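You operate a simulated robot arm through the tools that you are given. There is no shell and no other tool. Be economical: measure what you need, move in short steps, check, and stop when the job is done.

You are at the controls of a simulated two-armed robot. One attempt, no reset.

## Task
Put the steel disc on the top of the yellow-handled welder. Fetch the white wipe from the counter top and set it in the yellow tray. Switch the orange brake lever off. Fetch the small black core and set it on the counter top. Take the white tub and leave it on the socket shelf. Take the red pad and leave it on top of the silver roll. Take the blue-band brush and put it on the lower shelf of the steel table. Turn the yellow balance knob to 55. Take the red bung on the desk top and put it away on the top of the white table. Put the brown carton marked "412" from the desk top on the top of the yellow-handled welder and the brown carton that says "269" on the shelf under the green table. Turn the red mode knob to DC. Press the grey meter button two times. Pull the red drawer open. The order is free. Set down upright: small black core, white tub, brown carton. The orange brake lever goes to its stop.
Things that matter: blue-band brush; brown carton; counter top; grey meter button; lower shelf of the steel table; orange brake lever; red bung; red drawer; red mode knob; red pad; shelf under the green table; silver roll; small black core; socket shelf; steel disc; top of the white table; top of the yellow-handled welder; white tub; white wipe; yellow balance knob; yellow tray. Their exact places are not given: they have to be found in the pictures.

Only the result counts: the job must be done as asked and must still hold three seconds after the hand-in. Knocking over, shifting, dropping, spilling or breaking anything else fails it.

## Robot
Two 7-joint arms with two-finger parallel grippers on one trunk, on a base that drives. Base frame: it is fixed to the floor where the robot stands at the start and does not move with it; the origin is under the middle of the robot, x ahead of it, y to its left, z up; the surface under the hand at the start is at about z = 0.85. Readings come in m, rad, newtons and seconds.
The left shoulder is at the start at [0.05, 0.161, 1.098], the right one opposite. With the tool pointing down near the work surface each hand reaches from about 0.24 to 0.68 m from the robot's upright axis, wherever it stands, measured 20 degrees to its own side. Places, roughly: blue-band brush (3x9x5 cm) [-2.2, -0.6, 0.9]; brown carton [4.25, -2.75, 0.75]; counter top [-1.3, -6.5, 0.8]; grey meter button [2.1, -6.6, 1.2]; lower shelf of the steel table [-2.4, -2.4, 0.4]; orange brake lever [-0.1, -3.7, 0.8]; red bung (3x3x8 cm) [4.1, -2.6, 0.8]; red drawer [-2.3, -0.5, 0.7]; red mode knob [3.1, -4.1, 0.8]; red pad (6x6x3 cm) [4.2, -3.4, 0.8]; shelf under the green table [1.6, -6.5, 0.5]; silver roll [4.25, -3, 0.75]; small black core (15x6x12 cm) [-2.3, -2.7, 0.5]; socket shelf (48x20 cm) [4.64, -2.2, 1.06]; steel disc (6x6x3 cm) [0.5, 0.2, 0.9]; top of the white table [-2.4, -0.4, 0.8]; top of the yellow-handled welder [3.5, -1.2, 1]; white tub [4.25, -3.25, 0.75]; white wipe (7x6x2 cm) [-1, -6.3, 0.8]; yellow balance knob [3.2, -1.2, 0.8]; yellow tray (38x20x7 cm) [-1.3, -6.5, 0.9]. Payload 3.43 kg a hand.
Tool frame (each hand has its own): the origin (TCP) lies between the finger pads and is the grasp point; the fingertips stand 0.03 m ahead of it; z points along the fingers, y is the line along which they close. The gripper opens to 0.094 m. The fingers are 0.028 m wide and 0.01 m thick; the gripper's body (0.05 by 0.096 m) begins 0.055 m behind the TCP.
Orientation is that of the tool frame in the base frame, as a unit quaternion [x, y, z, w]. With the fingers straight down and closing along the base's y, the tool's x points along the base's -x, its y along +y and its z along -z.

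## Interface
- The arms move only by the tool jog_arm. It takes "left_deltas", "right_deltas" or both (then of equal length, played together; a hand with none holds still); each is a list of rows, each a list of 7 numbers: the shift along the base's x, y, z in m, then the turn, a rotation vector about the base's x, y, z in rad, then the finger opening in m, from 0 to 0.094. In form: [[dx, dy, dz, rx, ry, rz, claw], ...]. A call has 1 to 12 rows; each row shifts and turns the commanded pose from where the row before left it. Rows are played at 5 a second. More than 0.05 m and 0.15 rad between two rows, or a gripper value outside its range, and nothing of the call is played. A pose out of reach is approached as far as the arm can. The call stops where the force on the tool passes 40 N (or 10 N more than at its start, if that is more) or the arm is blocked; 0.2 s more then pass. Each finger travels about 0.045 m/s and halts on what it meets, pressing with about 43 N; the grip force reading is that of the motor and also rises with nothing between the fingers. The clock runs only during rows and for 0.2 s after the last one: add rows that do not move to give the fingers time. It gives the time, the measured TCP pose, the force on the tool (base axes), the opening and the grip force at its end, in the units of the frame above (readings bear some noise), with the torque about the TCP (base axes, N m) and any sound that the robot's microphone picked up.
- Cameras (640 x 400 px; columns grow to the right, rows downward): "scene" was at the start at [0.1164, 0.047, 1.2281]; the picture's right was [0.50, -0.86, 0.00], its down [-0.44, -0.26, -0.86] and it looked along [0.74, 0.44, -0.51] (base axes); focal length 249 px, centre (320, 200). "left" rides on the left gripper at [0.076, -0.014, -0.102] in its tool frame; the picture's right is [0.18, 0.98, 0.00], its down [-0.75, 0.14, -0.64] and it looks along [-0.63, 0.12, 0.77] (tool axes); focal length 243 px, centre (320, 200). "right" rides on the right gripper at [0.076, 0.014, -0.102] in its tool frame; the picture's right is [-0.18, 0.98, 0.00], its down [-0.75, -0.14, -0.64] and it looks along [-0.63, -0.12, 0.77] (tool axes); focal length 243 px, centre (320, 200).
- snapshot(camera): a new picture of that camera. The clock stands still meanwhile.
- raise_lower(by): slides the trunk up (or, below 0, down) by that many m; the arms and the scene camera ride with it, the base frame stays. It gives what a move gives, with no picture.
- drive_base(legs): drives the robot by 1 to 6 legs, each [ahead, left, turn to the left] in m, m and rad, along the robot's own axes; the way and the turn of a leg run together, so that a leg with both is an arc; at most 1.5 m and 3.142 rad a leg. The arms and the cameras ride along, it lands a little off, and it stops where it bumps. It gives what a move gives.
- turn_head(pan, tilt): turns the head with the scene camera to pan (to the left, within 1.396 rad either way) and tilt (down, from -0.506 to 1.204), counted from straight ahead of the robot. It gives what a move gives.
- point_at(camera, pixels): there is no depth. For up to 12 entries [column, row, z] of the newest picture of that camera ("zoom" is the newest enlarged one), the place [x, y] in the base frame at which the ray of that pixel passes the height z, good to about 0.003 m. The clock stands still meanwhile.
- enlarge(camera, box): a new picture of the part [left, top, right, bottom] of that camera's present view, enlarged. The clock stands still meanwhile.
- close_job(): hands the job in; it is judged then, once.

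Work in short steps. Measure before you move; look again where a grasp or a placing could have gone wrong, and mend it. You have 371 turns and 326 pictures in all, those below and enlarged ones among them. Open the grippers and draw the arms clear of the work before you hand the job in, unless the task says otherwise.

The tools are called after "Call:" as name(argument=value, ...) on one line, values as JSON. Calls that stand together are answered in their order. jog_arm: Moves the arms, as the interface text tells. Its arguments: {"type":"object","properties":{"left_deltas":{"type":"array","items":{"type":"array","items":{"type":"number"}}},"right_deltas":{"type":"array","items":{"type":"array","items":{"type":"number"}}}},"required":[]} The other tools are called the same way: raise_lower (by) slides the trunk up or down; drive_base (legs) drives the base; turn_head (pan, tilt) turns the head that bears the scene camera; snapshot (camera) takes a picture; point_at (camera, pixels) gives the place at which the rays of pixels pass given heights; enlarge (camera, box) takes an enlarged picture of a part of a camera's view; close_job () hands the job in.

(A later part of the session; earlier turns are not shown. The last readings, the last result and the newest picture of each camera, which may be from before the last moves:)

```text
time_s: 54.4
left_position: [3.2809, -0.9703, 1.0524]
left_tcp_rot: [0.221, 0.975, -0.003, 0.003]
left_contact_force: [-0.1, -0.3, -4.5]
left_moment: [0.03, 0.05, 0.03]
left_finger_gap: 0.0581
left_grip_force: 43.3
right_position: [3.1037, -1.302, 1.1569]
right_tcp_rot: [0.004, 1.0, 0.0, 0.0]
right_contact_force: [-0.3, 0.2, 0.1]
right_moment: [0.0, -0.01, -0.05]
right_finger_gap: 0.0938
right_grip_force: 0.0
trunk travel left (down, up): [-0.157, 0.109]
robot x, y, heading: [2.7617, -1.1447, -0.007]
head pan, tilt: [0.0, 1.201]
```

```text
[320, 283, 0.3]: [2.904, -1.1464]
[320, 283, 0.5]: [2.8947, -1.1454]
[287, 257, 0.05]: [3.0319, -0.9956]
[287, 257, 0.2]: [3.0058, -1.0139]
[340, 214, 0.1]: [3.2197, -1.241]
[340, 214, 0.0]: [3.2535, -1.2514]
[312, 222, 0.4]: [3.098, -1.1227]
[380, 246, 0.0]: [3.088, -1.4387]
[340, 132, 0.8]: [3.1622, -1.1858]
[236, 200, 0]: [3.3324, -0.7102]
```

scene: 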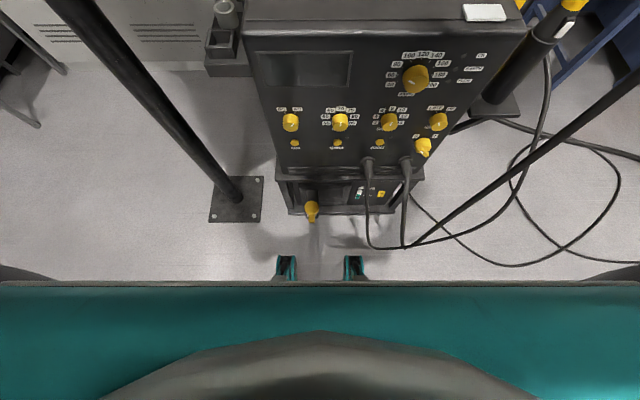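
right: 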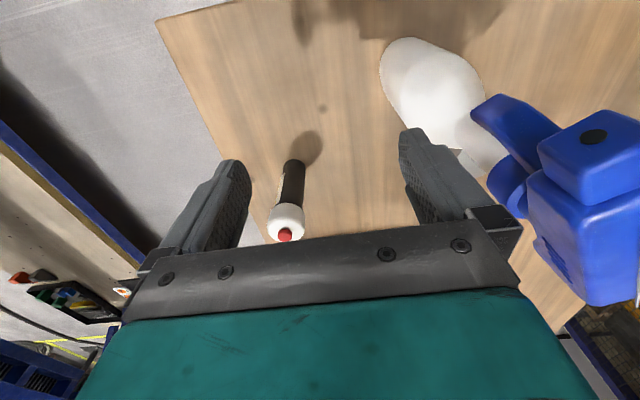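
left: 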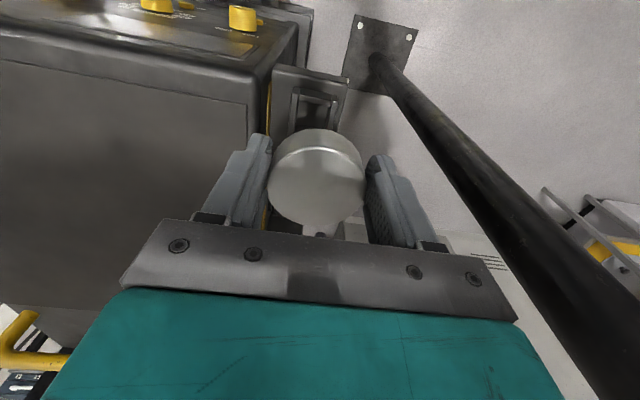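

There is only a few cm of free floor ahead. I look at the right side cables before shifting right.

Call:
turn_head(pan=-0.6, tilt=0.7)

Call:
snapshot(camera="scene")

Call:
snapshot(camera="right")

```text
time_s: 55.4
left_position: [3.2803, -0.9704, 1.0526]
left_tcp_rot: [0.221, 0.975, -0.002, 0.004]
left_contact_force: [0.4, -0.1, -4.7]
left_moment: [0.01, 0.06, 0.0]
left_finger_gap: 0.0585
left_grip_force: 42.9
right_position: [3.103, -1.3025, 1.1568]
right_tcp_rot: [0.004, 1.0, 0.0, 0.0]
right_contact_force: [0.0, 0.1, 0.0]
right_moment: [-0.05, 0.04, 0.0]
right_finger_gap: 0.0941
right_grip_force: 0.0
trunk travel left (down, up): [-0.157, 0.109]
robot x, y, heading: [2.7655, -1.1445, -0.009]
head pan, tilt: [-0.6, 0.7]
```

```text
298 pictures are left
```

scene: 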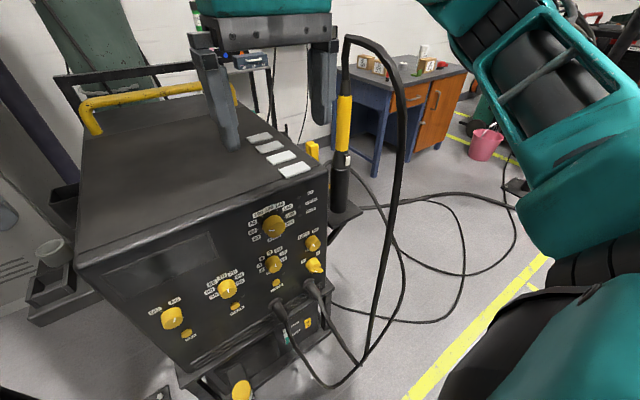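

```text
297 pictures are left
```

right: 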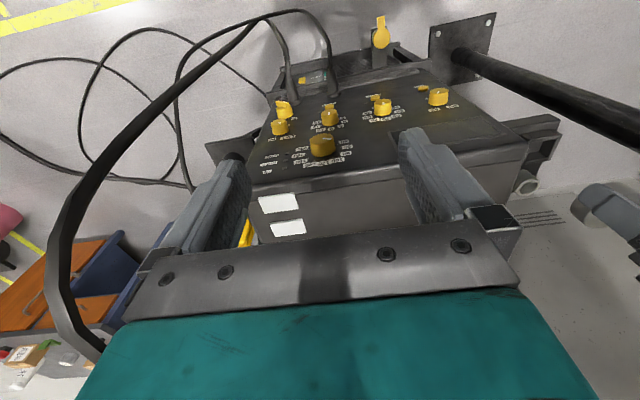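

The cable arch stands right of the right gripper, so I pull the right hand back first.

Call:
jog_arm(right_deltas=[[-0.04, 0.02, 0.0, 0, 0, 0, 0.094], [-0.045, 0.0, 0.0, 0, 0, 0, 0.094], [-0.03, 0, 0.0, 0, 0, 0, 0.094], [0, 0, 0, 0, 0, 0, 0.094]])

Call:
drive_base(legs=[[0.02, -0.1, 0]])

Call:
snapshot(camera="scene")

Call:
snapshot(camera="left")

```text
time_s: 56.4
left_position: [3.2819, -0.97, 1.0537]
left_tcp_rot: [0.223, 0.975, -0.002, 0.003]
left_contact_force: [-0.3, 1.1, -3.6]
left_moment: [-0.01, 0.06, 0.02]
left_finger_gap: 0.0585
left_grip_force: 42.9
right_position: [2.9875, -1.2808, 1.1556]
right_tcp_rot: [0.004, 1.0, 0.001, 0.0]
right_contact_force: [0.0, -0.1, 0.4]
right_moment: [0.01, 0.03, 0.01]
right_finger_gap: 0.0942
right_grip_force: 0.1
trunk travel left (down, up): [-0.157, 0.109]
robot x, y, heading: [2.7652, -1.147, -0.007]
head pan, tilt: [-0.6, 0.7]
```

```text
time_s: 57.9
left_position: [3.301, -1.071, 1.0535]
left_tcp_rot: [0.22, 0.976, -0.001, 0.003]
left_contact_force: [0.2, -0.5, -4.4]
left_moment: [0.04, 0.05, 0.04]
left_finger_gap: 0.058
left_grip_force: 43.0
right_position: [3.008, -1.3803, 1.156]
right_tcp_rot: [0.003, 1.0, 0.0, 0.0]
right_contact_force: [0.1, -0.1, 0.2]
right_moment: [0.05, 0.03, -0.03]
right_finger_gap: 0.094
right_grip_force: 0.1
trunk travel left (down, up): [-0.157, 0.109]
robot x, y, heading: [2.7825, -1.2492, -0.01]
head pan, tilt: [-0.6, 0.7]
```

```text
296 pictures are left
```

scene: 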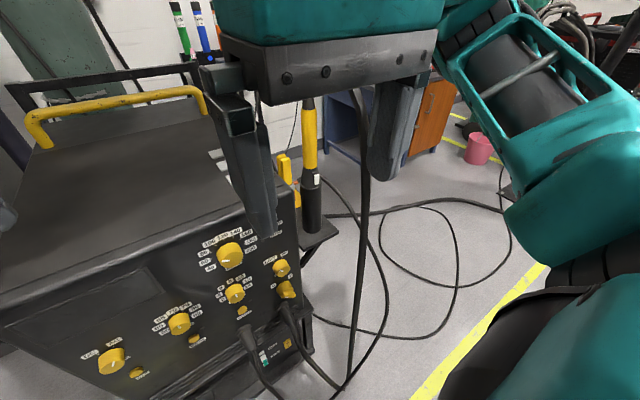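

```text
295 pictures are left
```

left: 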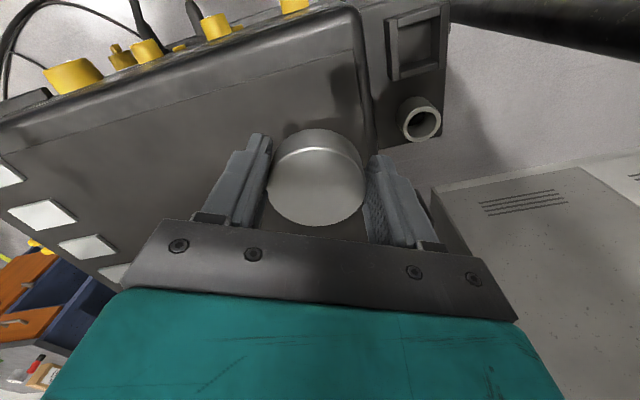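

TCP (3.301,-1.071) is over the top's front-left area. I nudge right and descend toward TCP z≈0.985.

Call:
jog_arm(left_deltas=[[0, -0.02, -0.01, 0, 0, 0, 0.03], [0.0, 0, -0.03, 0, 0, 0, 0.03], [0.0, 0, -0.02, 0, 0, 0, 0.03], [0, 0, 0, 0, 0, 0, 0.03]])

Call:
snapshot(camera="left")

```text
time_s: 58.9
left_position: [3.2886, -1.0774, 0.9932]
left_tcp_rot: [0.221, 0.975, -0.002, 0.004]
left_contact_force: [-0.5, -0.2, -5.5]
left_moment: [0.04, 0.03, -0.04]
left_finger_gap: 0.0584
left_grip_force: 43.2
left hand out of reach, approached as far as the arm can: row 1, 3
right_position: [3.0067, -1.3802, 1.1565]
right_tcp_rot: [0.004, 1.0, 0.0, 0.0]
right_contact_force: [-0.8, 0.4, 1.2]
right_moment: [0.02, 0.02, 0.02]
right_finger_gap: 0.0939
right_grip_force: 0.0
trunk travel left (down, up): [-0.157, 0.109]
robot x, y, heading: [2.7833, -1.2469, -0.006]
head pan, tilt: [-0.6, 0.7]
```

```text
294 pictures are left
```

left: 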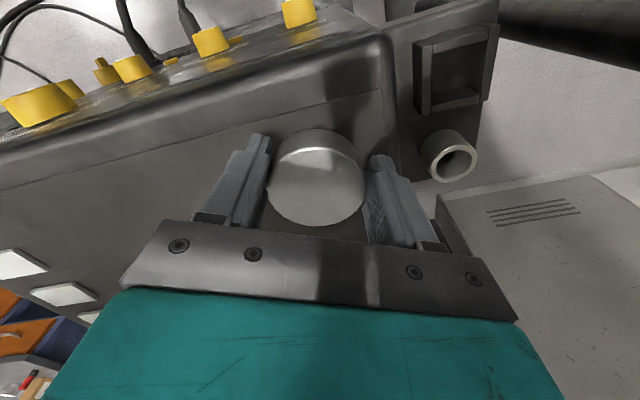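

Disc lies wholly above the top surface; I lower in small steps until light contact.

Call:
jog_arm(left_deltas=[[0.006, 0, -0.005, 0, 0, 0, 0.03], [0.0, 0, -0.004, 0, 0, 0, 0.03], [0, 0, -0.003, 0, 0, 0, 0.03], [0, 0, 0, 0, 0, 0, 0.03]])

```text
time_s: 59.9
left_position: [3.2908, -1.0731, 0.9863]
left_tcp_rot: [0.221, 0.975, -0.001, 0.009]
left_contact_force: [6.7, 3.4, 24.3]
left_moment: [0.26, 0.26, -0.11]
left_finger_gap: 0.0581
left_grip_force: 42.4
left hand out of reach, approached as far as the arm can: row 1
right_position: [3.005, -1.3821, 1.1576]
right_tcp_rot: [0.003, 1.0, 0.001, 0.001]
right_contact_force: [-0.9, 0.2, 0.3]
right_moment: [0.01, 0.0, 0.02]
right_finger_gap: 0.0939
right_grip_force: 0.1
trunk travel left (down, up): [-0.157, 0.109]
robot x, y, heading: [2.7866, -1.242, -0.007]
head pan, tilt: [-0.6, 0.7]
```

Contact at TCP z 0.986 (24 N). I relieve slightly, open, and rise.

Call:
jog_arm(left_deltas=[[0, 0, 0.003, 0, 0, 0, 0.03], [0, 0, 0, 0, 0, 0, 0.05], [0, 0, 0, 0, 0, 0, 0.08], [0, 0, 0, 0, 0, 0, 0.094], [0, 0, 0, 0, 0, 0, 0.094], [0, 0, 0.03, 0, 0, 0, 0.094], [0, 0, 0.04, 0, 0, 0, 0.094], [0, 0, 0.04, 0, 0, 0, 0.094], [0, 0, 0, 0, 0, 0, 0.094]])

Call:
snapshot(camera="left")

```text
time_s: 61.9
left_position: [3.2902, -1.0721, 1.0963]
left_tcp_rot: [0.221, 0.975, -0.002, 0.004]
left_contact_force: [-0.3, 0.0, -1.3]
left_moment: [0.03, 0.0, 0.03]
left_finger_gap: 0.0943
left_grip_force: 0.0
right_position: [3.007, -1.3805, 1.1566]
right_tcp_rot: [0.003, 1.0, 0.0, 0.0]
right_contact_force: [-0.9, 0.5, -0.5]
right_moment: [0.0, 0.0, -0.03]
right_finger_gap: 0.0941
right_grip_force: 0.0
trunk travel left (down, up): [-0.157, 0.109]
robot x, y, heading: [2.7839, -1.245, -0.011]
head pan, tilt: [-0.6, 0.7]
```

```text
293 pictures are left
```

left: 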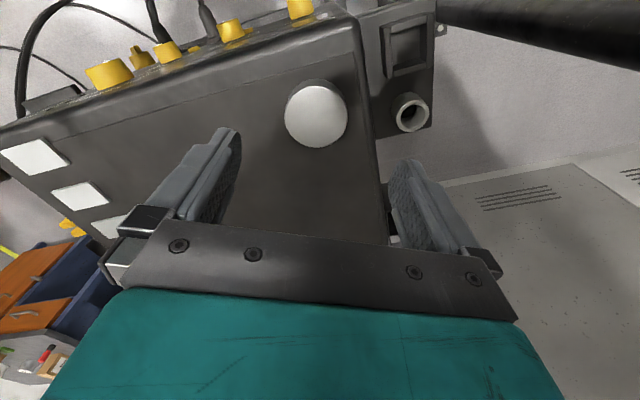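

Disc is standing on the top. Now the balance knob: I back the base up 0.3 m, lower the trunk and turn the left hand to point forward.

Call:
drive_base(legs=[[-0.3, 0.02, 0.008]])

Call:
raise_lower(by=-0.13)

Call:
jog_arm(left_deltas=[[-0.02, 0, 0.0, 0, 0, 0.11, 0.094], [-0.02, 0, 0.0, 0, 0, 0.11, 0.094], [-0.02, 0, 0.0, 0, 0, 0.11, 0.094], [-0.02, 0, 0.0, 0, 0, 0.115, 0.094], [0, 0, 0.0, 0, -0.15, 0, 0.094], [0, 0, 0, 0, -0.15, 0, 0.094], [0, 0, 0, 0, -0.15, 0, 0.094], [0, 0, 0, 0, -0.15, 0, 0.094], [0, 0, 0, 0, -0.15, 0, 0.094], [0, 0, 0, 0, 0, 0, 0.094]])

```text
time_s: 64.1
left_position: [2.9921, -1.047, 1.0961]
left_tcp_rot: [0.218, 0.976, -0.001, 0.004]
left_contact_force: [0.2, -0.2, -0.4]
left_moment: [0.02, 0.0, 0.01]
left_finger_gap: 0.094
left_grip_force: 0.1
right_position: [2.7093, -1.3575, 1.1571]
right_tcp_rot: [0.0, 1.0, 0.0, 0.0]
right_contact_force: [0.1, -0.2, 0.0]
right_moment: [-0.01, 0.01, 0.0]
right_finger_gap: 0.0942
right_grip_force: 0.0
trunk travel left (down, up): [-0.157, 0.109]
robot x, y, heading: [2.4877, -1.2226, 0.002]
head pan, tilt: [-0.6, 0.7]
stopped in leg 1: the robot was blocked; the commanded pose is now the measured one
```

```text
time_s: 65.7
left_position: [2.9924, -1.0471, 0.9669]
left_tcp_rot: [0.217, 0.976, -0.002, 0.004]
left_contact_force: [-0.2, -0.4, -0.6]
left_moment: [0.01, 0.02, -0.01]
left_finger_gap: 0.0941
left_grip_force: 0.1
right_position: [2.7104, -1.3568, 1.0256]
right_tcp_rot: [0.0, 1.0, 0.0, 0.0]
right_contact_force: [0.6, -0.3, 0.0]
right_moment: [0.01, 0.01, -0.04]
right_finger_gap: 0.094
right_grip_force: 0.1
trunk travel left (down, up): [-0.027, 0.239]
robot x, y, heading: [2.4896, -1.2228, 0.002]
head pan, tilt: [-0.6, 0.7]
```

```text
time_s: 67.9
left_position: [2.9122, -1.048, 0.9665]
left_tcp_rot: [-0.003, 0.929, -0.001, 0.37]
left_contact_force: [-0.4, 0.0, -0.2]
left_moment: [-0.03, 0.0, -0.03]
left_finger_gap: 0.094
left_grip_force: 0.0
right_position: [2.7102, -1.3582, 1.0268]
right_tcp_rot: [-0.002, 1.0, 0.0, -0.001]
right_contact_force: [1.4, 0.1, 0.2]
right_moment: [0.02, 0.03, 0.0]
right_finger_gap: 0.0941
right_grip_force: 0.0
trunk travel left (down, up): [-0.027, 0.239]
robot x, y, heading: [2.4832, -1.2263, 0.002]
head pan, tilt: [-0.6, 0.7]
```

It bumped something behind at the end (probably the cart end). I move 3 cm forward off it and check by looking right and left behind.

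Call:
drive_base(legs=[[0.03, 0, 0]])

Call:
turn_head(pan=-1.396, tilt=0.9)

Call:
snapshot(camera="scene")

```text
time_s: 68.7
left_position: [2.9427, -1.0475, 0.9651]
left_tcp_rot: [-0.003, 0.929, -0.001, 0.371]
left_contact_force: [0.5, -0.5, 0.6]
left_moment: [-0.02, 0.04, -0.02]
left_finger_gap: 0.0941
left_grip_force: 0.0
right_position: [2.7405, -1.3567, 1.0256]
right_tcp_rot: [-0.001, 1.0, 0.0, 0.0]
right_contact_force: [0.2, 0.6, -0.7]
right_moment: [0.03, 0.01, 0.0]
right_finger_gap: 0.0941
right_grip_force: 0.0
trunk travel left (down, up): [-0.027, 0.239]
robot x, y, heading: [2.5147, -1.2272, 0.002]
head pan, tilt: [-0.6, 0.7]
```

```text
time_s: 69.9
left_position: [2.943, -1.0483, 0.9663]
left_tcp_rot: [-0.003, 0.929, -0.001, 0.37]
left_contact_force: [0.2, 0.0, 0.3]
left_moment: [0.02, -0.01, -0.03]
left_finger_gap: 0.0941
left_grip_force: 0.0
right_position: [2.7404, -1.3576, 1.0262]
right_tcp_rot: [0.0, 1.0, -0.001, 0.0]
right_contact_force: [0.4, 0.7, 0.4]
right_moment: [-0.04, -0.01, 0.0]
right_finger_gap: 0.0942
right_grip_force: 0.2
trunk travel left (down, up): [-0.027, 0.239]
robot x, y, heading: [2.5162, -1.2239, 0.004]
head pan, tilt: [-1.396, 0.901]
```

```text
292 pictures are left
```

scene: 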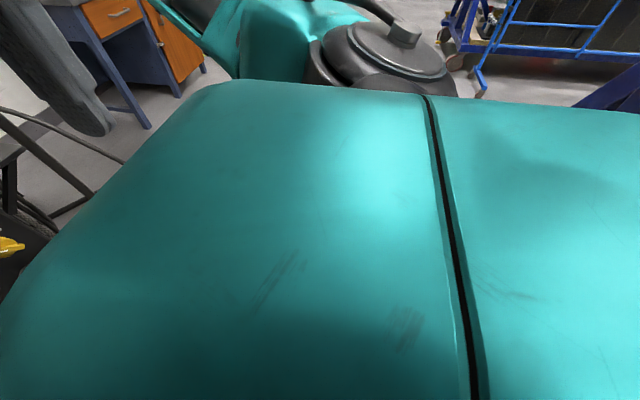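

I continue turning the left hand to horizontal and bring it in front of the knob at about (2.95, -1.187, 0.81).

Call:
jog_arm(left_deltas=[[0, -0.023, -0.026, 0, -0.15, 0, 0.094], [0, -0.023, -0.026, 0, -0.15, 0, 0.094], [0, -0.023, -0.026, 0, -0.15, 0, 0.094], [0, -0.023, -0.026, 0, -0.15, 0, 0.094], [0, -0.023, -0.026, 0, -0.15, 0, 0.094], [0, -0.024, -0.026, 0, -0.06, 0, 0.094], [0, 0, 0, 0, 0, 0, 0.05], [0, 0, 0, 0, 0, 0, 0.05]])

Call:
snapshot(camera="left")

Call:
turn_head(pan=0.0, tilt=0.5)

Call:
snapshot(camera="scene")

```text
time_s: 71.7
left_position: [2.9646, -1.0637, 0.8981]
left_tcp_rot: [-0.002, 0.708, -0.002, 0.706]
left_contact_force: [-0.1, -1.1, -0.1]
left_moment: [-0.02, 0.05, 0.02]
left_finger_gap: 0.05
left_grip_force: 0.0
left hand out of reach, approached as far as the arm can: row 3, 4, 5, 6
right_position: [2.7396, -1.3575, 1.0251]
right_tcp_rot: [0.0, 1.0, 0.0, 0.0]
right_contact_force: [0.2, 0.0, -0.1]
right_moment: [-0.02, -0.02, -0.01]
right_finger_gap: 0.0939
right_grip_force: 0.1
trunk travel left (down, up): [-0.027, 0.239]
robot x, y, heading: [2.5137, -1.2247, 0.003]
head pan, tilt: [-1.396, 0.901]
```

```text
291 pictures are left
```

left: 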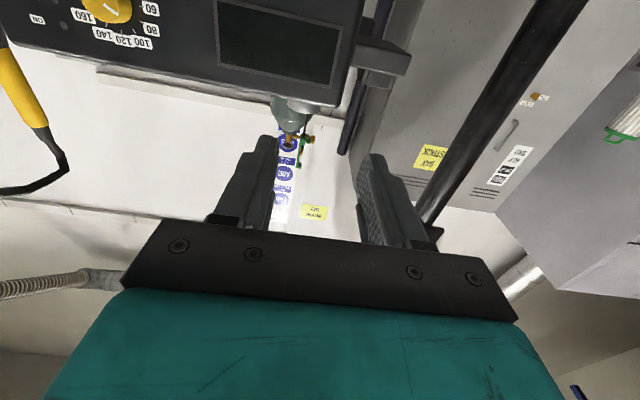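

```text
time_s: 73.2
left_position: [2.9645, -1.0638, 0.8987]
left_tcp_rot: [-0.002, 0.708, -0.003, 0.706]
left_contact_force: [0.4, 0.3, 0.2]
left_moment: [0.01, 0.02, -0.02]
left_finger_gap: 0.0499
left_grip_force: 0.0
right_position: [2.7389, -1.3574, 1.0267]
right_tcp_rot: [-0.001, 1.0, 0.0, 0.0]
right_contact_force: [0.0, 0.0, 0.7]
right_moment: [-0.01, -0.02, -0.01]
right_finger_gap: 0.0938
right_grip_force: 0.0
trunk travel left (down, up): [-0.027, 0.239]
robot x, y, heading: [2.5149, -1.2287, 0.002]
head pan, tilt: [0.0, 0.499]
```

```text
290 pictures are left
```

scene: 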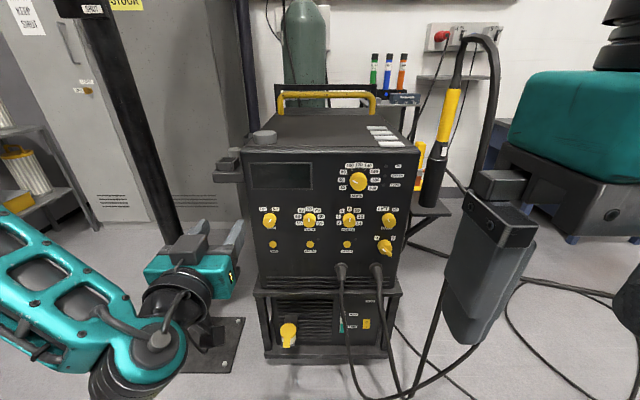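

The arm is too folded here; I retry going forward along with right/down.

Call:
jog_arm(left_deltas=[[0.03, 0.0, 0, 0, 0, 0, 0.05], [0.03, 0.0, 0, 0, 0, 0, 0.05], [0.01, -0.025, -0.03, 0, 0, 0, 0.05], [0.0, -0.025, -0.03, 0, 0, 0, 0.05], [0.0, -0.025, -0.03, 0, 0, 0, 0.05], [0, -0.03, 0, 0, 0, 0, 0.05], [0, -0.02, 0, 0, 0, 0, 0.05], [0, 0, 0, 0, 0, 0, 0.05]])

Call:
snapshot(camera="left")

Call:
snapshot(camera="scene")

```text
time_s: 75.0
left_position: [3.0219, -1.0788, 0.9132]
left_tcp_rot: [-0.001, 0.708, -0.003, 0.706]
left_contact_force: [0.1, -0.1, 0.3]
left_moment: [-0.01, -0.01, 0.0]
left_finger_gap: 0.0499
left_grip_force: 0.1
left hand out of reach, approached as far as the arm can: row 3, 4, 5, 6, 7
right_position: [2.74, -1.3579, 1.0263]
right_tcp_rot: [0.0, 1.0, 0.0, 0.0]
right_contact_force: [0.8, -0.1, -0.4]
right_moment: [0.06, 0.01, 0.01]
right_finger_gap: 0.0941
right_grip_force: 0.1
trunk travel left (down, up): [-0.027, 0.239]
robot x, y, heading: [2.5158, -1.2248, -0.0]
head pan, tilt: [0.0, 0.499]
```

```text
289 pictures are left
```

left: 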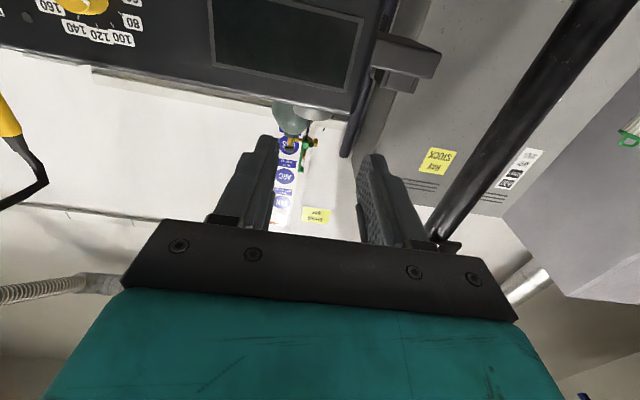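

```text
288 pictures are left
```

scene: 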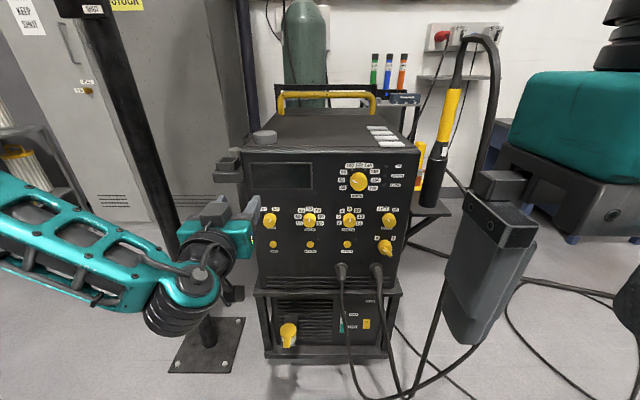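

I test going down alone at this y, since the side-step seems to be what the wrist refuses.

Call:
jog_arm(left_deltas=[[0, 0.0, -0.03, 0, 0, 0, 0.05], [0, 0.0, -0.03, 0, 0, 0, 0.05], [0, 0.0, -0.03, 0, 0, 0, 0.05], [0, 0, 0, 0, 0, 0, 0.05]])

```text
time_s: 76.0
left_position: [3.0183, -1.035, 0.8664]
left_tcp_rot: [0.0, 0.708, -0.004, 0.706]
left_contact_force: [0.6, -0.8, -0.6]
left_moment: [0.02, 0.02, 0.02]
left_finger_gap: 0.0497
left_grip_force: 0.1
left hand out of reach, approached as far as the arm can: row 1, 2, 3
right_position: [2.7393, -1.3577, 1.0254]
right_tcp_rot: [0.0, 1.0, 0.0, 0.0]
right_contact_force: [-0.9, -0.4, -0.3]
right_moment: [0.04, -0.03, 0.01]
right_finger_gap: 0.0939
right_grip_force: 0.1
trunk travel left (down, up): [-0.027, 0.239]
robot x, y, heading: [2.518, -1.2273, 0.003]
head pan, tilt: [0.0, 0.499]
```

Lower z demands more leftward position, so I shift the base right 0.22 m so that the knob lies left of the shoulder line.

Call:
drive_base(legs=[[0, -0.22, 0]])

Call:
jog_arm(left_deltas=[[0, 0.03, -0.03, 0, 0, 0, 0.05], [0, 0.03, -0.02, 0, 0, 0, 0.05], [0, 0.01, 0, 0, 0, 0, 0.05], [0, 0, 0, 0, 0, 0, 0.05]])

Call:
snapshot(camera="left")

Call:
snapshot(camera="scene")

```text
time_s: 78.5
left_position: [3.0191, -1.2528, 0.867]
left_tcp_rot: [-0.001, 0.708, -0.003, 0.706]
left_contact_force: [-0.6, -0.5, 0.2]
left_moment: [0.01, 0.0, 0.01]
left_finger_gap: 0.05
left_grip_force: 0.1
right_position: [2.7393, -1.5741, 1.0264]
right_tcp_rot: [0.0, 1.0, 0.0, -0.001]
right_contact_force: [1.3, -0.2, -0.7]
right_moment: [0.04, -0.02, 0.02]
right_finger_gap: 0.0941
right_grip_force: 0.2
trunk travel left (down, up): [-0.027, 0.239]
robot x, y, heading: [2.5172, -1.4358, 0.002]
head pan, tilt: [0.0, 0.499]
```

```text
time_s: 79.5
left_position: [3.0174, -1.1809, 0.8216]
left_tcp_rot: [0.0, 0.709, -0.004, 0.706]
left_contact_force: [0.0, -0.5, 0.1]
left_moment: [0.02, 0.04, -0.03]
left_finger_gap: 0.0501
left_grip_force: 0.1
left hand out of reach, approached as far as the arm can: row 1
right_position: [2.7392, -1.5752, 1.0266]
right_tcp_rot: [0.0, 1.0, 0.0, 0.0]
right_contact_force: [0.2, -0.2, 0.5]
right_moment: [0.01, 0.01, 0.01]
right_finger_gap: 0.094
right_grip_force: 0.1
trunk travel left (down, up): [-0.027, 0.239]
robot x, y, heading: [2.5178, -1.4393, 0.0]
head pan, tilt: [0.0, 0.499]
```

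```text
287 pictures are left
```

left: 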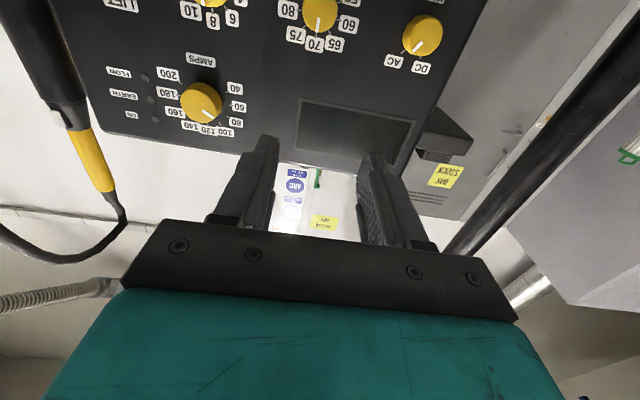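

```text
286 pictures are left
```

scene: 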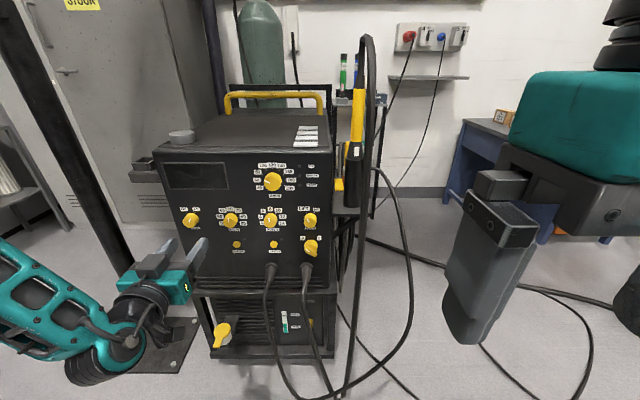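

I triangulate the knob face: scene (231,220) and left (319,15).

Call:
enlarge(camera="scene", box=[150, 150, 330, 262])

Call:
point_at(camera="left", pixels=[[319, 15, 0.79], [319, 15, 0.8], [319, 15, 0.78], [319, 15, 0.77]])

Call:
point_at(camera="scene", pixels=[[231, 220, 0.79], [231, 220, 0.8], [231, 220, 0.78], [231, 220, 0.77]])

```text
3.56 times, centred on (240, 206) of scene
```

zoom: 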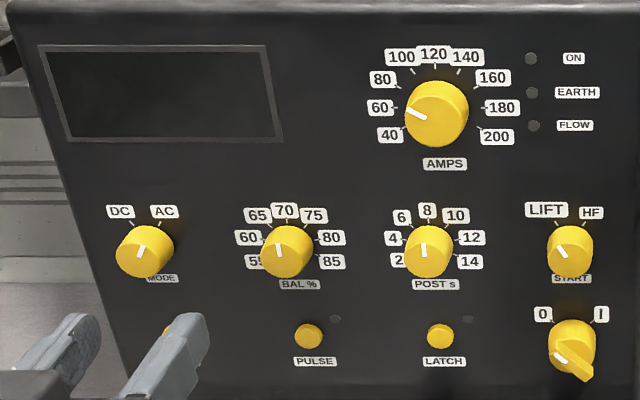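

```text
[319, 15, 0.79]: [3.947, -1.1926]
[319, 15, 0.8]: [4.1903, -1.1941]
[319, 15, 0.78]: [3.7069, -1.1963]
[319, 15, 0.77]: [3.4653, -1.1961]
```

```text
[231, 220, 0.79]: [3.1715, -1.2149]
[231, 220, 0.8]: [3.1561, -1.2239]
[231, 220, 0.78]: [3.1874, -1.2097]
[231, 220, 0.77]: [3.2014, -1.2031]
```

Knob face centre ≈ (3.215, -1.197, 0.76), dia ≈ 4.5 cm, and 55 lies about 120° counter-clockwise of 70. I pre-roll the hand +0.45 rad and bring it down in line.

Call:
jog_arm(left_deltas=[[0, 0, -0.02, 0.15, 0, 0, 0.07], [0, 0, -0.02, 0.15, 0, 0, 0.07], [0, 0, -0.02, 0.15, 0, 0, 0.07], [0, -0.015, 0, 0.1, 0, 0, 0.07], [0.03, 0, 0, 0, 0, 0, 0.07], [0, 0, 0, 0, 0, 0, 0.07]])

Call:
snapshot(camera="left")

```text
time_s: 80.9
left_position: [3.0443, -1.1721, 0.8173]
left_tcp_rot: [0.192, 0.683, 0.189, 0.679]
left_contact_force: [0.3, -1.1, 0.2]
left_moment: [-0.03, 0.04, -0.03]
left_finger_gap: 0.0699
left_grip_force: 0.1
left hand out of reach, approached as far as the arm can: row 1, 2, 3, 4, 5
right_position: [2.739, -1.5746, 1.0262]
right_tcp_rot: [0.001, 1.0, 0.0, 0.0]
right_contact_force: [-0.1, -0.5, -0.2]
right_moment: [0.02, -0.02, 0.02]
right_finger_gap: 0.094
right_grip_force: 0.0
trunk travel left (down, up): [-0.027, 0.239]
robot x, y, heading: [2.5143, -1.4414, -0.001]
head pan, tilt: [0.0, 0.499]
```

```text
284 pictures are left
```

left: 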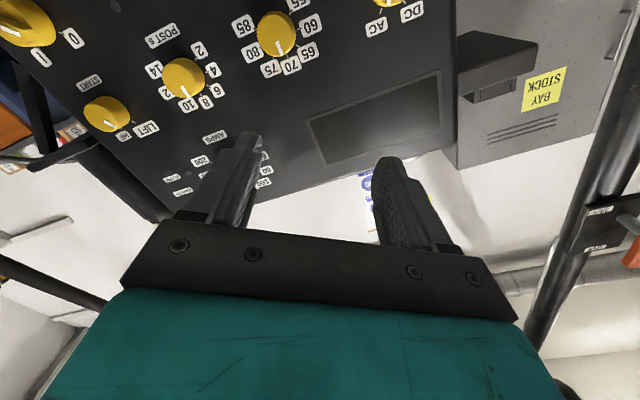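

Lowering fails while the arm is folded; I go forward first to x≈3.12 and then try down.

Call:
jog_arm(left_deltas=[[0.04, 0, 0, 0, 0, 0, 0.07], [0.035, 0, 0, 0, 0, 0, 0.07], [0, 0, -0.02, 0, 0, 0, 0.07], [0, -0.01, -0.02, 0, 0, 0, 0.07], [0.0, -0.015, -0.017, 0, 0, 0, 0.07], [0, 0, 0, 0, 0, 0, 0.07]])

Call:
snapshot(camera="left")

```text
time_s: 82.3
left_position: [3.0998, -1.1634, 0.8292]
left_tcp_rot: [0.191, 0.684, 0.188, 0.679]
left_contact_force: [0.5, -0.3, 0.4]
left_moment: [0.03, 0.01, -0.01]
left_finger_gap: 0.0699
left_grip_force: 0.0
left hand out of reach, approached as far as the arm can: row 1, 2, 3, 4, 5
right_position: [2.7398, -1.5749, 1.0267]
right_tcp_rot: [0.0, 1.0, 0.0, -0.001]
right_contact_force: [0.1, -0.1, 0.2]
right_moment: [0.0, -0.01, -0.02]
right_finger_gap: 0.0938
right_grip_force: 0.0
trunk travel left (down, up): [-0.027, 0.239]
robot x, y, heading: [2.5164, -1.4434, 0.001]
head pan, tilt: [0.0, 0.499]
```

```text
283 pictures are left
```

left: 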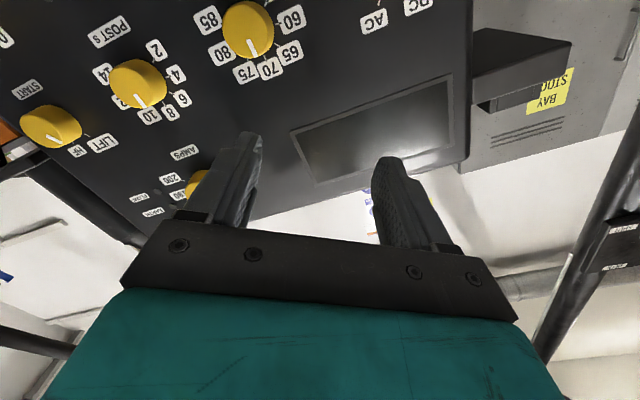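

The wrist bend limit blocks this. I'll instead use the right arm with the robot turned about -0.5 rad from the welder's left-front. First the left hand is withdrawn and turned back down.

Call:
jog_arm(left_deltas=[[-0.04, 0, 0.01, -0.13, 0, 0, 0.07], [-0.04, 0, 0.02, -0.13, 0, 0, 0.07], [-0.04, 0.0, 0.02, -0.13, 0, 0, 0.07], [-0.02, 0.02, 0.03, -0.14, 0, 0, 0.07], [-0.01, 0.02, 0.03, 0, 0.15, 0, 0.07], [-0.01, 0.02, 0.03, 0, 0.15, 0, 0.07], [0, 0.02, 0.03, 0, 0.15, 0, 0.07], [0, 0.02, 0.03, 0, 0.15, 0, 0.07], [0, 0, 0.02, 0, 0.15, 0, 0.07], [0, 0, 0.02, 0, 0.15, 0, 0.07], [0, 0, 0, 0, 0.15, 0, 0.07], [0, 0, 0, 0, 0.15, 0, 0.07]])

Call:
jog_arm(left_deltas=[[0, 0, 0, 0, 0.15, 0, 0.07], [0, 0, 0, 0, 0.15, 0, 0.07], [0, 0, 0, 0, 0.07, 0, 0.07], [-0.03, 0, 0, 0, 0, 0, 0.07], [-0.03, 0.03, 0, 0, 0, 0, 0.07], [0, 0.04, 0, 0, 0, 0, 0.07], [0, 0, 0, 0, 0, 0, 0.07]])

```text
time_s: 84.9
left_position: [2.9421, -1.0606, 1.068]
left_tcp_rot: [0.008, 0.983, -0.001, 0.181]
left_contact_force: [-0.5, -0.6, 0.0]
left_moment: [0.01, 0.01, -0.02]
left_finger_gap: 0.07
left_grip_force: 0.1
left hand out of reach, approached as far as the arm can: row 5
right_position: [2.739, -1.5754, 1.0264]
right_tcp_rot: [0.002, 1.0, 0.0, 0.0]
right_contact_force: [-0.6, -0.7, -0.1]
right_moment: [0.01, -0.03, -0.02]
right_finger_gap: 0.0938
right_grip_force: 0.1
trunk travel left (down, up): [-0.027, 0.239]
robot x, y, heading: [2.5181, -1.4408, 0.003]
head pan, tilt: [0.0, 0.499]
```

```text
time_s: 86.5
left_position: [2.8846, -0.9899, 1.0676]
left_tcp_rot: [0.006, 1.0, -0.002, -0.001]
left_contact_force: [-0.2, -0.1, 0.3]
left_moment: [0.01, 0.0, 0.0]
left_finger_gap: 0.0699
left_grip_force: 0.0
right_position: [2.7392, -1.5746, 1.0274]
right_tcp_rot: [-0.001, 1.0, 0.0, 0.0]
right_contact_force: [0.5, 0.4, 0.7]
right_moment: [-0.04, 0.03, 0.03]
right_finger_gap: 0.094
right_grip_force: 0.1
trunk travel left (down, up): [-0.027, 0.239]
robot x, y, heading: [2.5181, -1.444, -0.0]
head pan, tilt: [0.0, 0.499]
```

Now pull the left hand in close, then drive to the welder's left-front.

Call:
jog_arm(left_deltas=[[-0.03, -0.04, 0, 0, 0, 0, 0.07], [-0.03, -0.04, 0, 0, 0, 0, 0.07], [-0.03, -0.04, 0, 0, 0, 0, 0.07], [-0.02, -0.04, 0, 0, 0, 0, 0.07], [-0.01, -0.04, 0, 0, 0, 0, 0.07], [0, 0, 0, 0, 0, 0, 0.07]])

Call:
drive_base(legs=[[0, 0.62, 0], [0, 0, -0.5]])

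Call:
turn_head(pan=0.1, tilt=0.5)

Call:
snapshot(camera="scene")

```text
time_s: 87.9
left_position: [2.7656, -1.1937, 1.0674]
left_tcp_rot: [0.008, 1.0, -0.003, -0.001]
left_contact_force: [-0.1, 0.5, 0.3]
left_moment: [0.01, -0.01, 0.02]
left_finger_gap: 0.0702
left_grip_force: 0.0
right_position: [2.7404, -1.5749, 1.0266]
right_tcp_rot: [0.0, 1.0, 0.0, 0.0]
right_contact_force: [0.7, -0.5, 1.0]
right_moment: [0.02, -0.03, -0.01]
right_finger_gap: 0.0938
right_grip_force: 0.1
trunk travel left (down, up): [-0.027, 0.239]
robot x, y, heading: [2.5137, -1.4449, 0.0]
head pan, tilt: [0.0, 0.499]
```

```text
time_s: 95.4
left_position: [2.8529, -0.7011, 1.0675]
left_tcp_rot: [0.249, 0.969, -0.003, -0.002]
left_contact_force: [0.0, -0.3, -0.1]
left_moment: [0.01, -0.01, -0.02]
left_finger_gap: 0.0699
left_grip_force: 0.1
right_position: [2.6507, -1.0252, 1.0268]
right_tcp_rot: [0.242, 0.97, 0.0, 0.0]
right_contact_force: [-0.9, 0.6, 0.7]
right_moment: [-0.02, -0.01, -0.02]
right_finger_gap: 0.0941
right_grip_force: 0.1
trunk travel left (down, up): [-0.027, 0.239]
robot x, y, heading: [2.5161, -0.8049, -0.488]
head pan, tilt: [0.0, 0.499]
```

```text
time_s: 96.0
left_position: [2.8532, -0.7011, 1.0677]
left_tcp_rot: [0.249, 0.969, -0.002, -0.002]
left_contact_force: [-0.3, 0.5, 0.1]
left_moment: [-0.03, -0.02, -0.01]
left_finger_gap: 0.0699
left_grip_force: 0.1
right_position: [2.65, -1.027, 1.0272]
right_tcp_rot: [0.244, 0.97, 0.0, 0.0]
right_contact_force: [0.3, -0.2, -0.6]
right_moment: [0.03, -0.02, 0.05]
right_finger_gap: 0.0939
right_grip_force: 0.0
trunk travel left (down, up): [-0.027, 0.239]
robot x, y, heading: [2.5153, -0.8015, -0.489]
head pan, tilt: [0.099, 0.499]
```

```text
282 pictures are left
```

scene: 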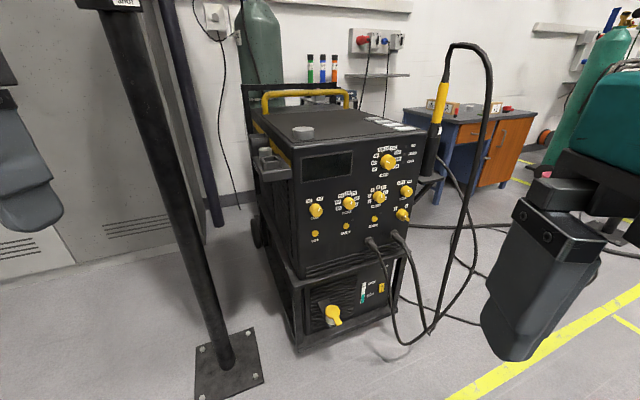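

Good view from here. I drive 0.15 m closer, then turn the right hand to point along +x.

Call:
drive_base(legs=[[0.15, 0, 0]])

Call:
jog_arm(right_deltas=[[0.03, 0, 0, 0, 0, 0.12, 0.07], [0.03, 0, 0, 0, 0, 0.12, 0.07], [0.03, 0, 0, 0, 0, 0.12, 0.07], [0.03, 0, 0, 0, 0, 0.12, 0.07], [0.0, -0.01, -0.02, 0, -0.15, 0, 0.07], [0, -0.01, -0.02, 0, -0.15, 0, 0.07], [0, -0.01, -0.02, 0, -0.15, 0, 0.07], [0, -0.01, -0.02, 0, -0.15, 0, 0.07], [0, -0.01, -0.02, 0, -0.15, 0, 0.07], [0, -0.01, -0.02, 0, -0.15, 0, 0.07], [0, 0, 0, 0, 0, 0, 0.07]])

```text
time_s: 97.4
left_position: [2.9851, -0.7699, 1.0685]
left_tcp_rot: [0.248, 0.969, -0.003, -0.002]
left_contact_force: [-0.1, 0.2, -0.1]
left_moment: [-0.02, 0.03, -0.05]
left_finger_gap: 0.0701
left_grip_force: 0.0
right_position: [2.7826, -1.096, 1.0266]
right_tcp_rot: [0.242, 0.97, 0.0, 0.0]
right_contact_force: [0.6, -1.0, -0.7]
right_moment: [0.01, 0.04, 0.02]
right_finger_gap: 0.0943
right_grip_force: 0.1
trunk travel left (down, up): [-0.027, 0.239]
robot x, y, heading: [2.6496, -0.8721, -0.489]
head pan, tilt: [0.099, 0.499]
```

```text
time_s: 99.8
left_position: [2.9854, -0.7715, 1.0665]
left_tcp_rot: [0.249, 0.969, -0.002, -0.001]
left_contact_force: [0.2, -1.0, -0.5]
left_moment: [0.03, 0.02, -0.03]
left_finger_gap: 0.0699
left_grip_force: 0.0
right_position: [2.9444, -1.1682, 0.9179]
right_tcp_rot: [0.003, 0.9, 0.002, 0.435]
right_contact_force: [-0.5, -0.2, 0.0]
right_moment: [0.0, -0.03, -0.02]
right_finger_gap: 0.0702
right_grip_force: 0.0
right hand out of reach, approached as far as the arm can: row 9, 10
trunk travel left (down, up): [-0.027, 0.239]
robot x, y, heading: [2.6512, -0.8732, -0.489]
head pan, tilt: [0.099, 0.499]
```

Call:
jog_arm(right_deltas=[[0.03, 0, -0.0, 0, -0.1, 0, 0.07], [0.03, 0, -0.0, 0, -0.14, 0, 0.07], [0.02, 0, -0.02, 0, -0.14, 0, 0.07], [0.01, 0, -0.03, 0, -0.14, 0, 0.07], [0.01, 0, -0.03, 0, -0.15, 0, 0.07], [0.0, -0.01, -0.03, 0, 0, 0, 0.07], [0.0, -0.01, -0.03, 0, 0, 0, 0.07], [0, 0, 0, 0, 0, 0, 0.07]])

Call:
snapshot(camera="right")

Call:
snapshot(camera="scene")

```text
time_s: 101.6
left_position: [2.9854, -0.7716, 1.0676]
left_tcp_rot: [0.249, 0.968, -0.003, -0.002]
left_contact_force: [0.8, 0.3, 0.1]
left_moment: [-0.01, -0.01, 0.03]
left_finger_gap: 0.0699
left_grip_force: 0.1
right_position: [3.0427, -1.1792, 0.7978]
right_tcp_rot: [-0.018, 0.715, 0.022, 0.698]
right_contact_force: [-0.8, -0.3, -0.7]
right_moment: [-0.01, 0.03, -0.03]
right_finger_gap: 0.0699
right_grip_force: 0.0
right hand out of reach, approached as far as the arm can: row 4, 5
trunk travel left (down, up): [-0.027, 0.239]
robot x, y, heading: [2.6472, -0.8767, -0.482]
head pan, tilt: [0.099, 0.499]
```

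```text
281 pictures are left
```

right: 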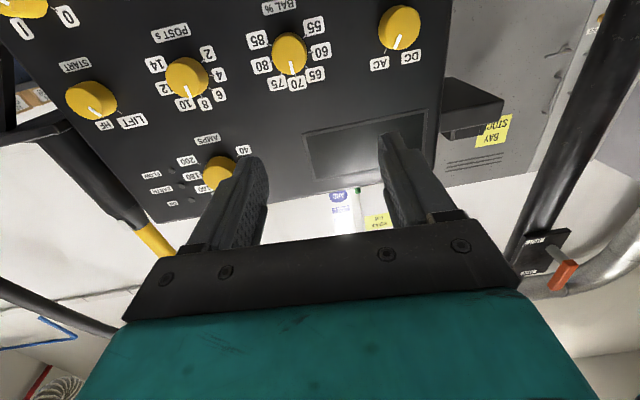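

```text
280 pictures are left
```

scene: 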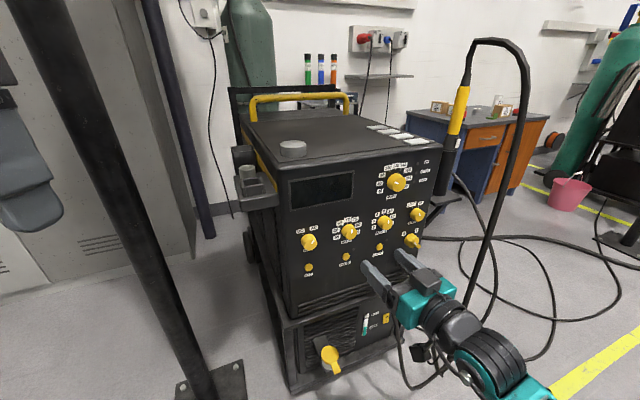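

Works well from here. I triangulate the knob again: right (290,54), scene (349,232).

Call:
point_at(camera="right", pixels=[[290, 54, 0.75], [290, 54, 0.76], [290, 54, 0.77]])

Call:
enlarge(camera="scene", box=[290, 190, 450, 290])

Call:
point_at(camera="scene", pixels=[[349, 232, 0.75], [349, 232, 0.76], [349, 232, 0.77], [349, 232, 0.78]])

```text
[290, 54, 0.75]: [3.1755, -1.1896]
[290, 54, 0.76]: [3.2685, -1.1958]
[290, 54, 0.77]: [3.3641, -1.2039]
```

```text
4.00 times, centred on (370, 240) of scene
```

zoom: 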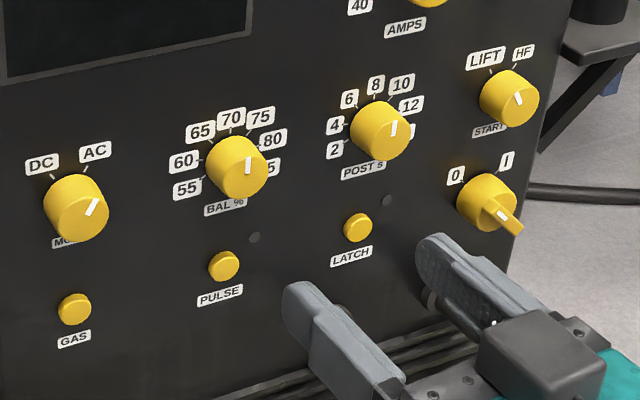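

```text
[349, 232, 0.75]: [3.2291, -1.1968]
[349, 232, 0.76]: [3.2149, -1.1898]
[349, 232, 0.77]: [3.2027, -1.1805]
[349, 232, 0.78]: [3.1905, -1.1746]
```

Knob face centre ≈ (3.22, -1.193, 0.755). I align at x≈3.13 with a +0.6 rad pre-roll.

Call:
jog_arm(right_deltas=[[0.02, -0.007, -0.02, 0.15, 0, 0, 0.07], [0.02, -0.007, -0.023, 0.15, 0, 0, 0.07], [0.02, 0, 0, 0.15, 0, 0, 0.07], [0.02, 0, 0, 0.15, 0, 0, 0.07], [0, 0, 0, 0, 0, 0, 0.07]])

Call:
snapshot(camera="right")

Call:
snapshot(camera="scene")

```text
time_s: 102.8
left_position: [2.9855, -0.7714, 1.0674]
left_tcp_rot: [0.248, 0.969, -0.002, -0.002]
left_contact_force: [0.8, -0.1, -1.4]
left_moment: [-0.02, 0.01, -0.01]
left_finger_gap: 0.0702
left_grip_force: 0.0
right_position: [3.1231, -1.1924, 0.7552]
right_tcp_rot: [0.191, 0.677, 0.234, 0.672]
right_contact_force: [0.4, -0.1, 0.7]
right_moment: [-0.01, -0.01, -0.02]
right_finger_gap: 0.0701
right_grip_force: 0.0
trunk travel left (down, up): [-0.027, 0.239]
robot x, y, heading: [2.6495, -0.8782, -0.488]
head pan, tilt: [0.099, 0.499]
```

```text
278 pictures are left
```

right: 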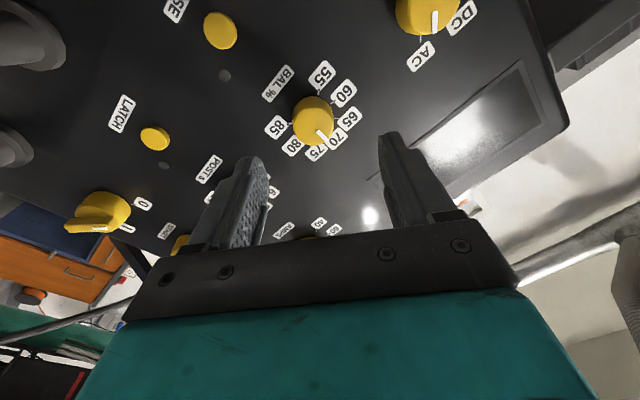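

```text
277 pictures are left
```

scene: 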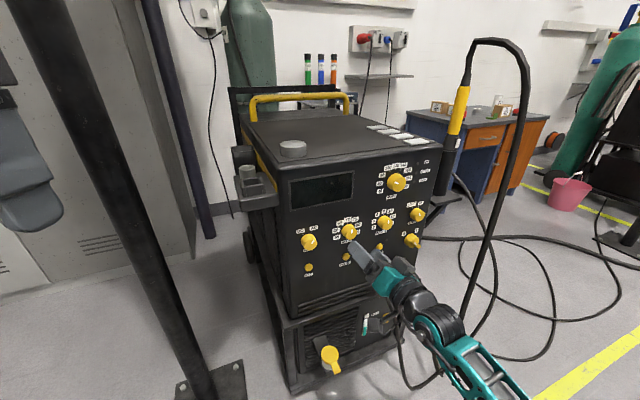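

Aligned within a few mm. I correct yaw by -0.12 rad to match the panel normal, nudge, and advance 5 cm.

Call:
jog_arm(right_deltas=[[0, 0.002, -0.002, 0, 0, -0.12, 0.07], [0.025, -0.002, -0.001, 0, 0, 0, 0.07], [0.025, -0.002, 0, 0, 0, 0, 0.07], [0, 0, 0, 0, 0, 0, 0.07]])

Call:
snapshot(camera="right")

```text
time_s: 103.8
left_position: [2.9834, -0.7713, 1.0684]
left_tcp_rot: [0.249, 0.969, -0.003, -0.002]
left_contact_force: [0.3, 0.4, -0.3]
left_moment: [-0.02, 0.02, -0.04]
left_finger_gap: 0.0697
left_grip_force: 0.1
right_position: [3.1752, -1.1949, 0.7511]
right_tcp_rot: [0.23, 0.665, 0.193, 0.684]
right_contact_force: [-0.2, -0.2, -0.3]
right_moment: [0.0, 0.02, 0.0]
right_finger_gap: 0.0698
right_grip_force: 0.1
trunk travel left (down, up): [-0.027, 0.239]
robot x, y, heading: [2.6494, -0.8721, -0.488]
head pan, tilt: [0.099, 0.499]
```

```text
276 pictures are left
```

right: 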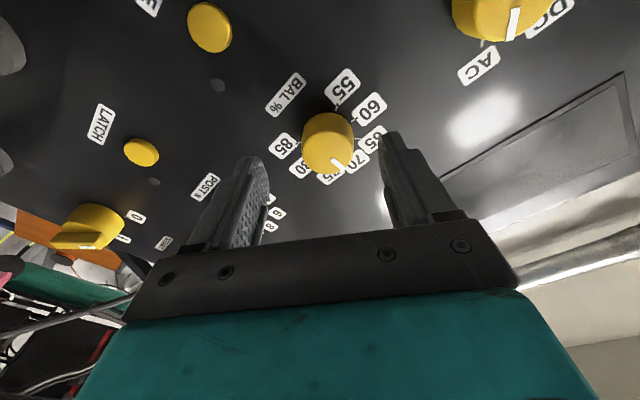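

Knob is centred between the fingers; advance 3.5 cm more so that the tips straddle it, then close.

Call:
jog_arm(right_deltas=[[0.02, 0.001, 0.001, 0, 0, 0, 0.07], [0.012, 0.001, 0.001, 0, 0, 0, 0.07], [0, 0, 0, 0, 0, 0, 0.07]])

Call:
snapshot(camera="right")

Call:
enlarge(camera="scene", box=[290, 190, 450, 290])

```text
time_s: 104.6
left_position: [2.9816, -0.7705, 1.0686]
left_tcp_rot: [0.248, 0.969, -0.001, -0.001]
left_contact_force: [-1.0, 0.0, -0.2]
left_moment: [0.02, 0.02, -0.03]
left_finger_gap: 0.0698
left_grip_force: 0.1
right_position: [3.203, -1.1943, 0.7537]
right_tcp_rot: [0.23, 0.665, 0.191, 0.685]
right_contact_force: [-40.8, 3.2, -2.4]
right_moment: [-0.1, -0.52, 1.75]
right_finger_gap: 0.07
right_grip_force: 0.0
trunk travel left (down, up): [-0.027, 0.239]
robot x, y, heading: [2.647, -0.8716, -0.49]
head pan, tilt: [0.099, 0.499]
```

```text
275 pictures are left
```

right: 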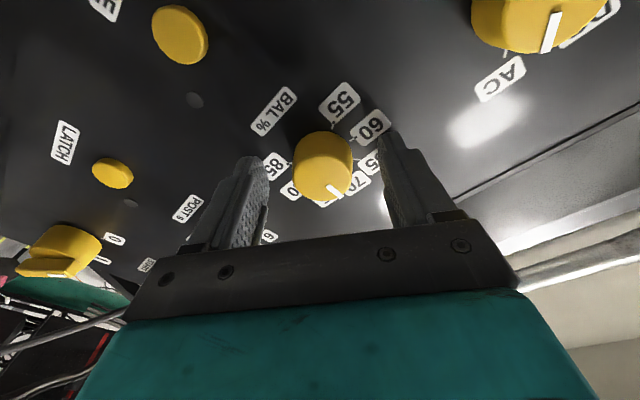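

```text
4.00 times, centred on (370, 240) of scene
```

zoom: 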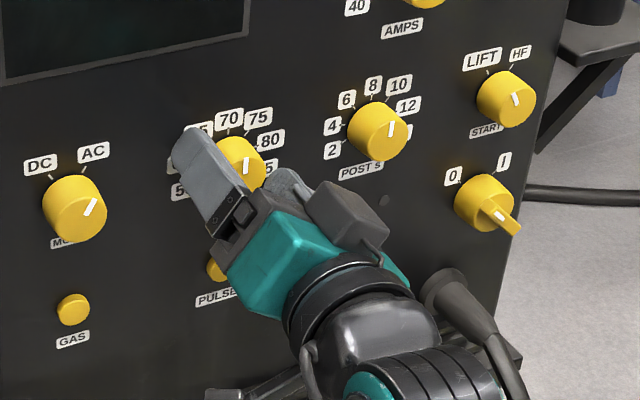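

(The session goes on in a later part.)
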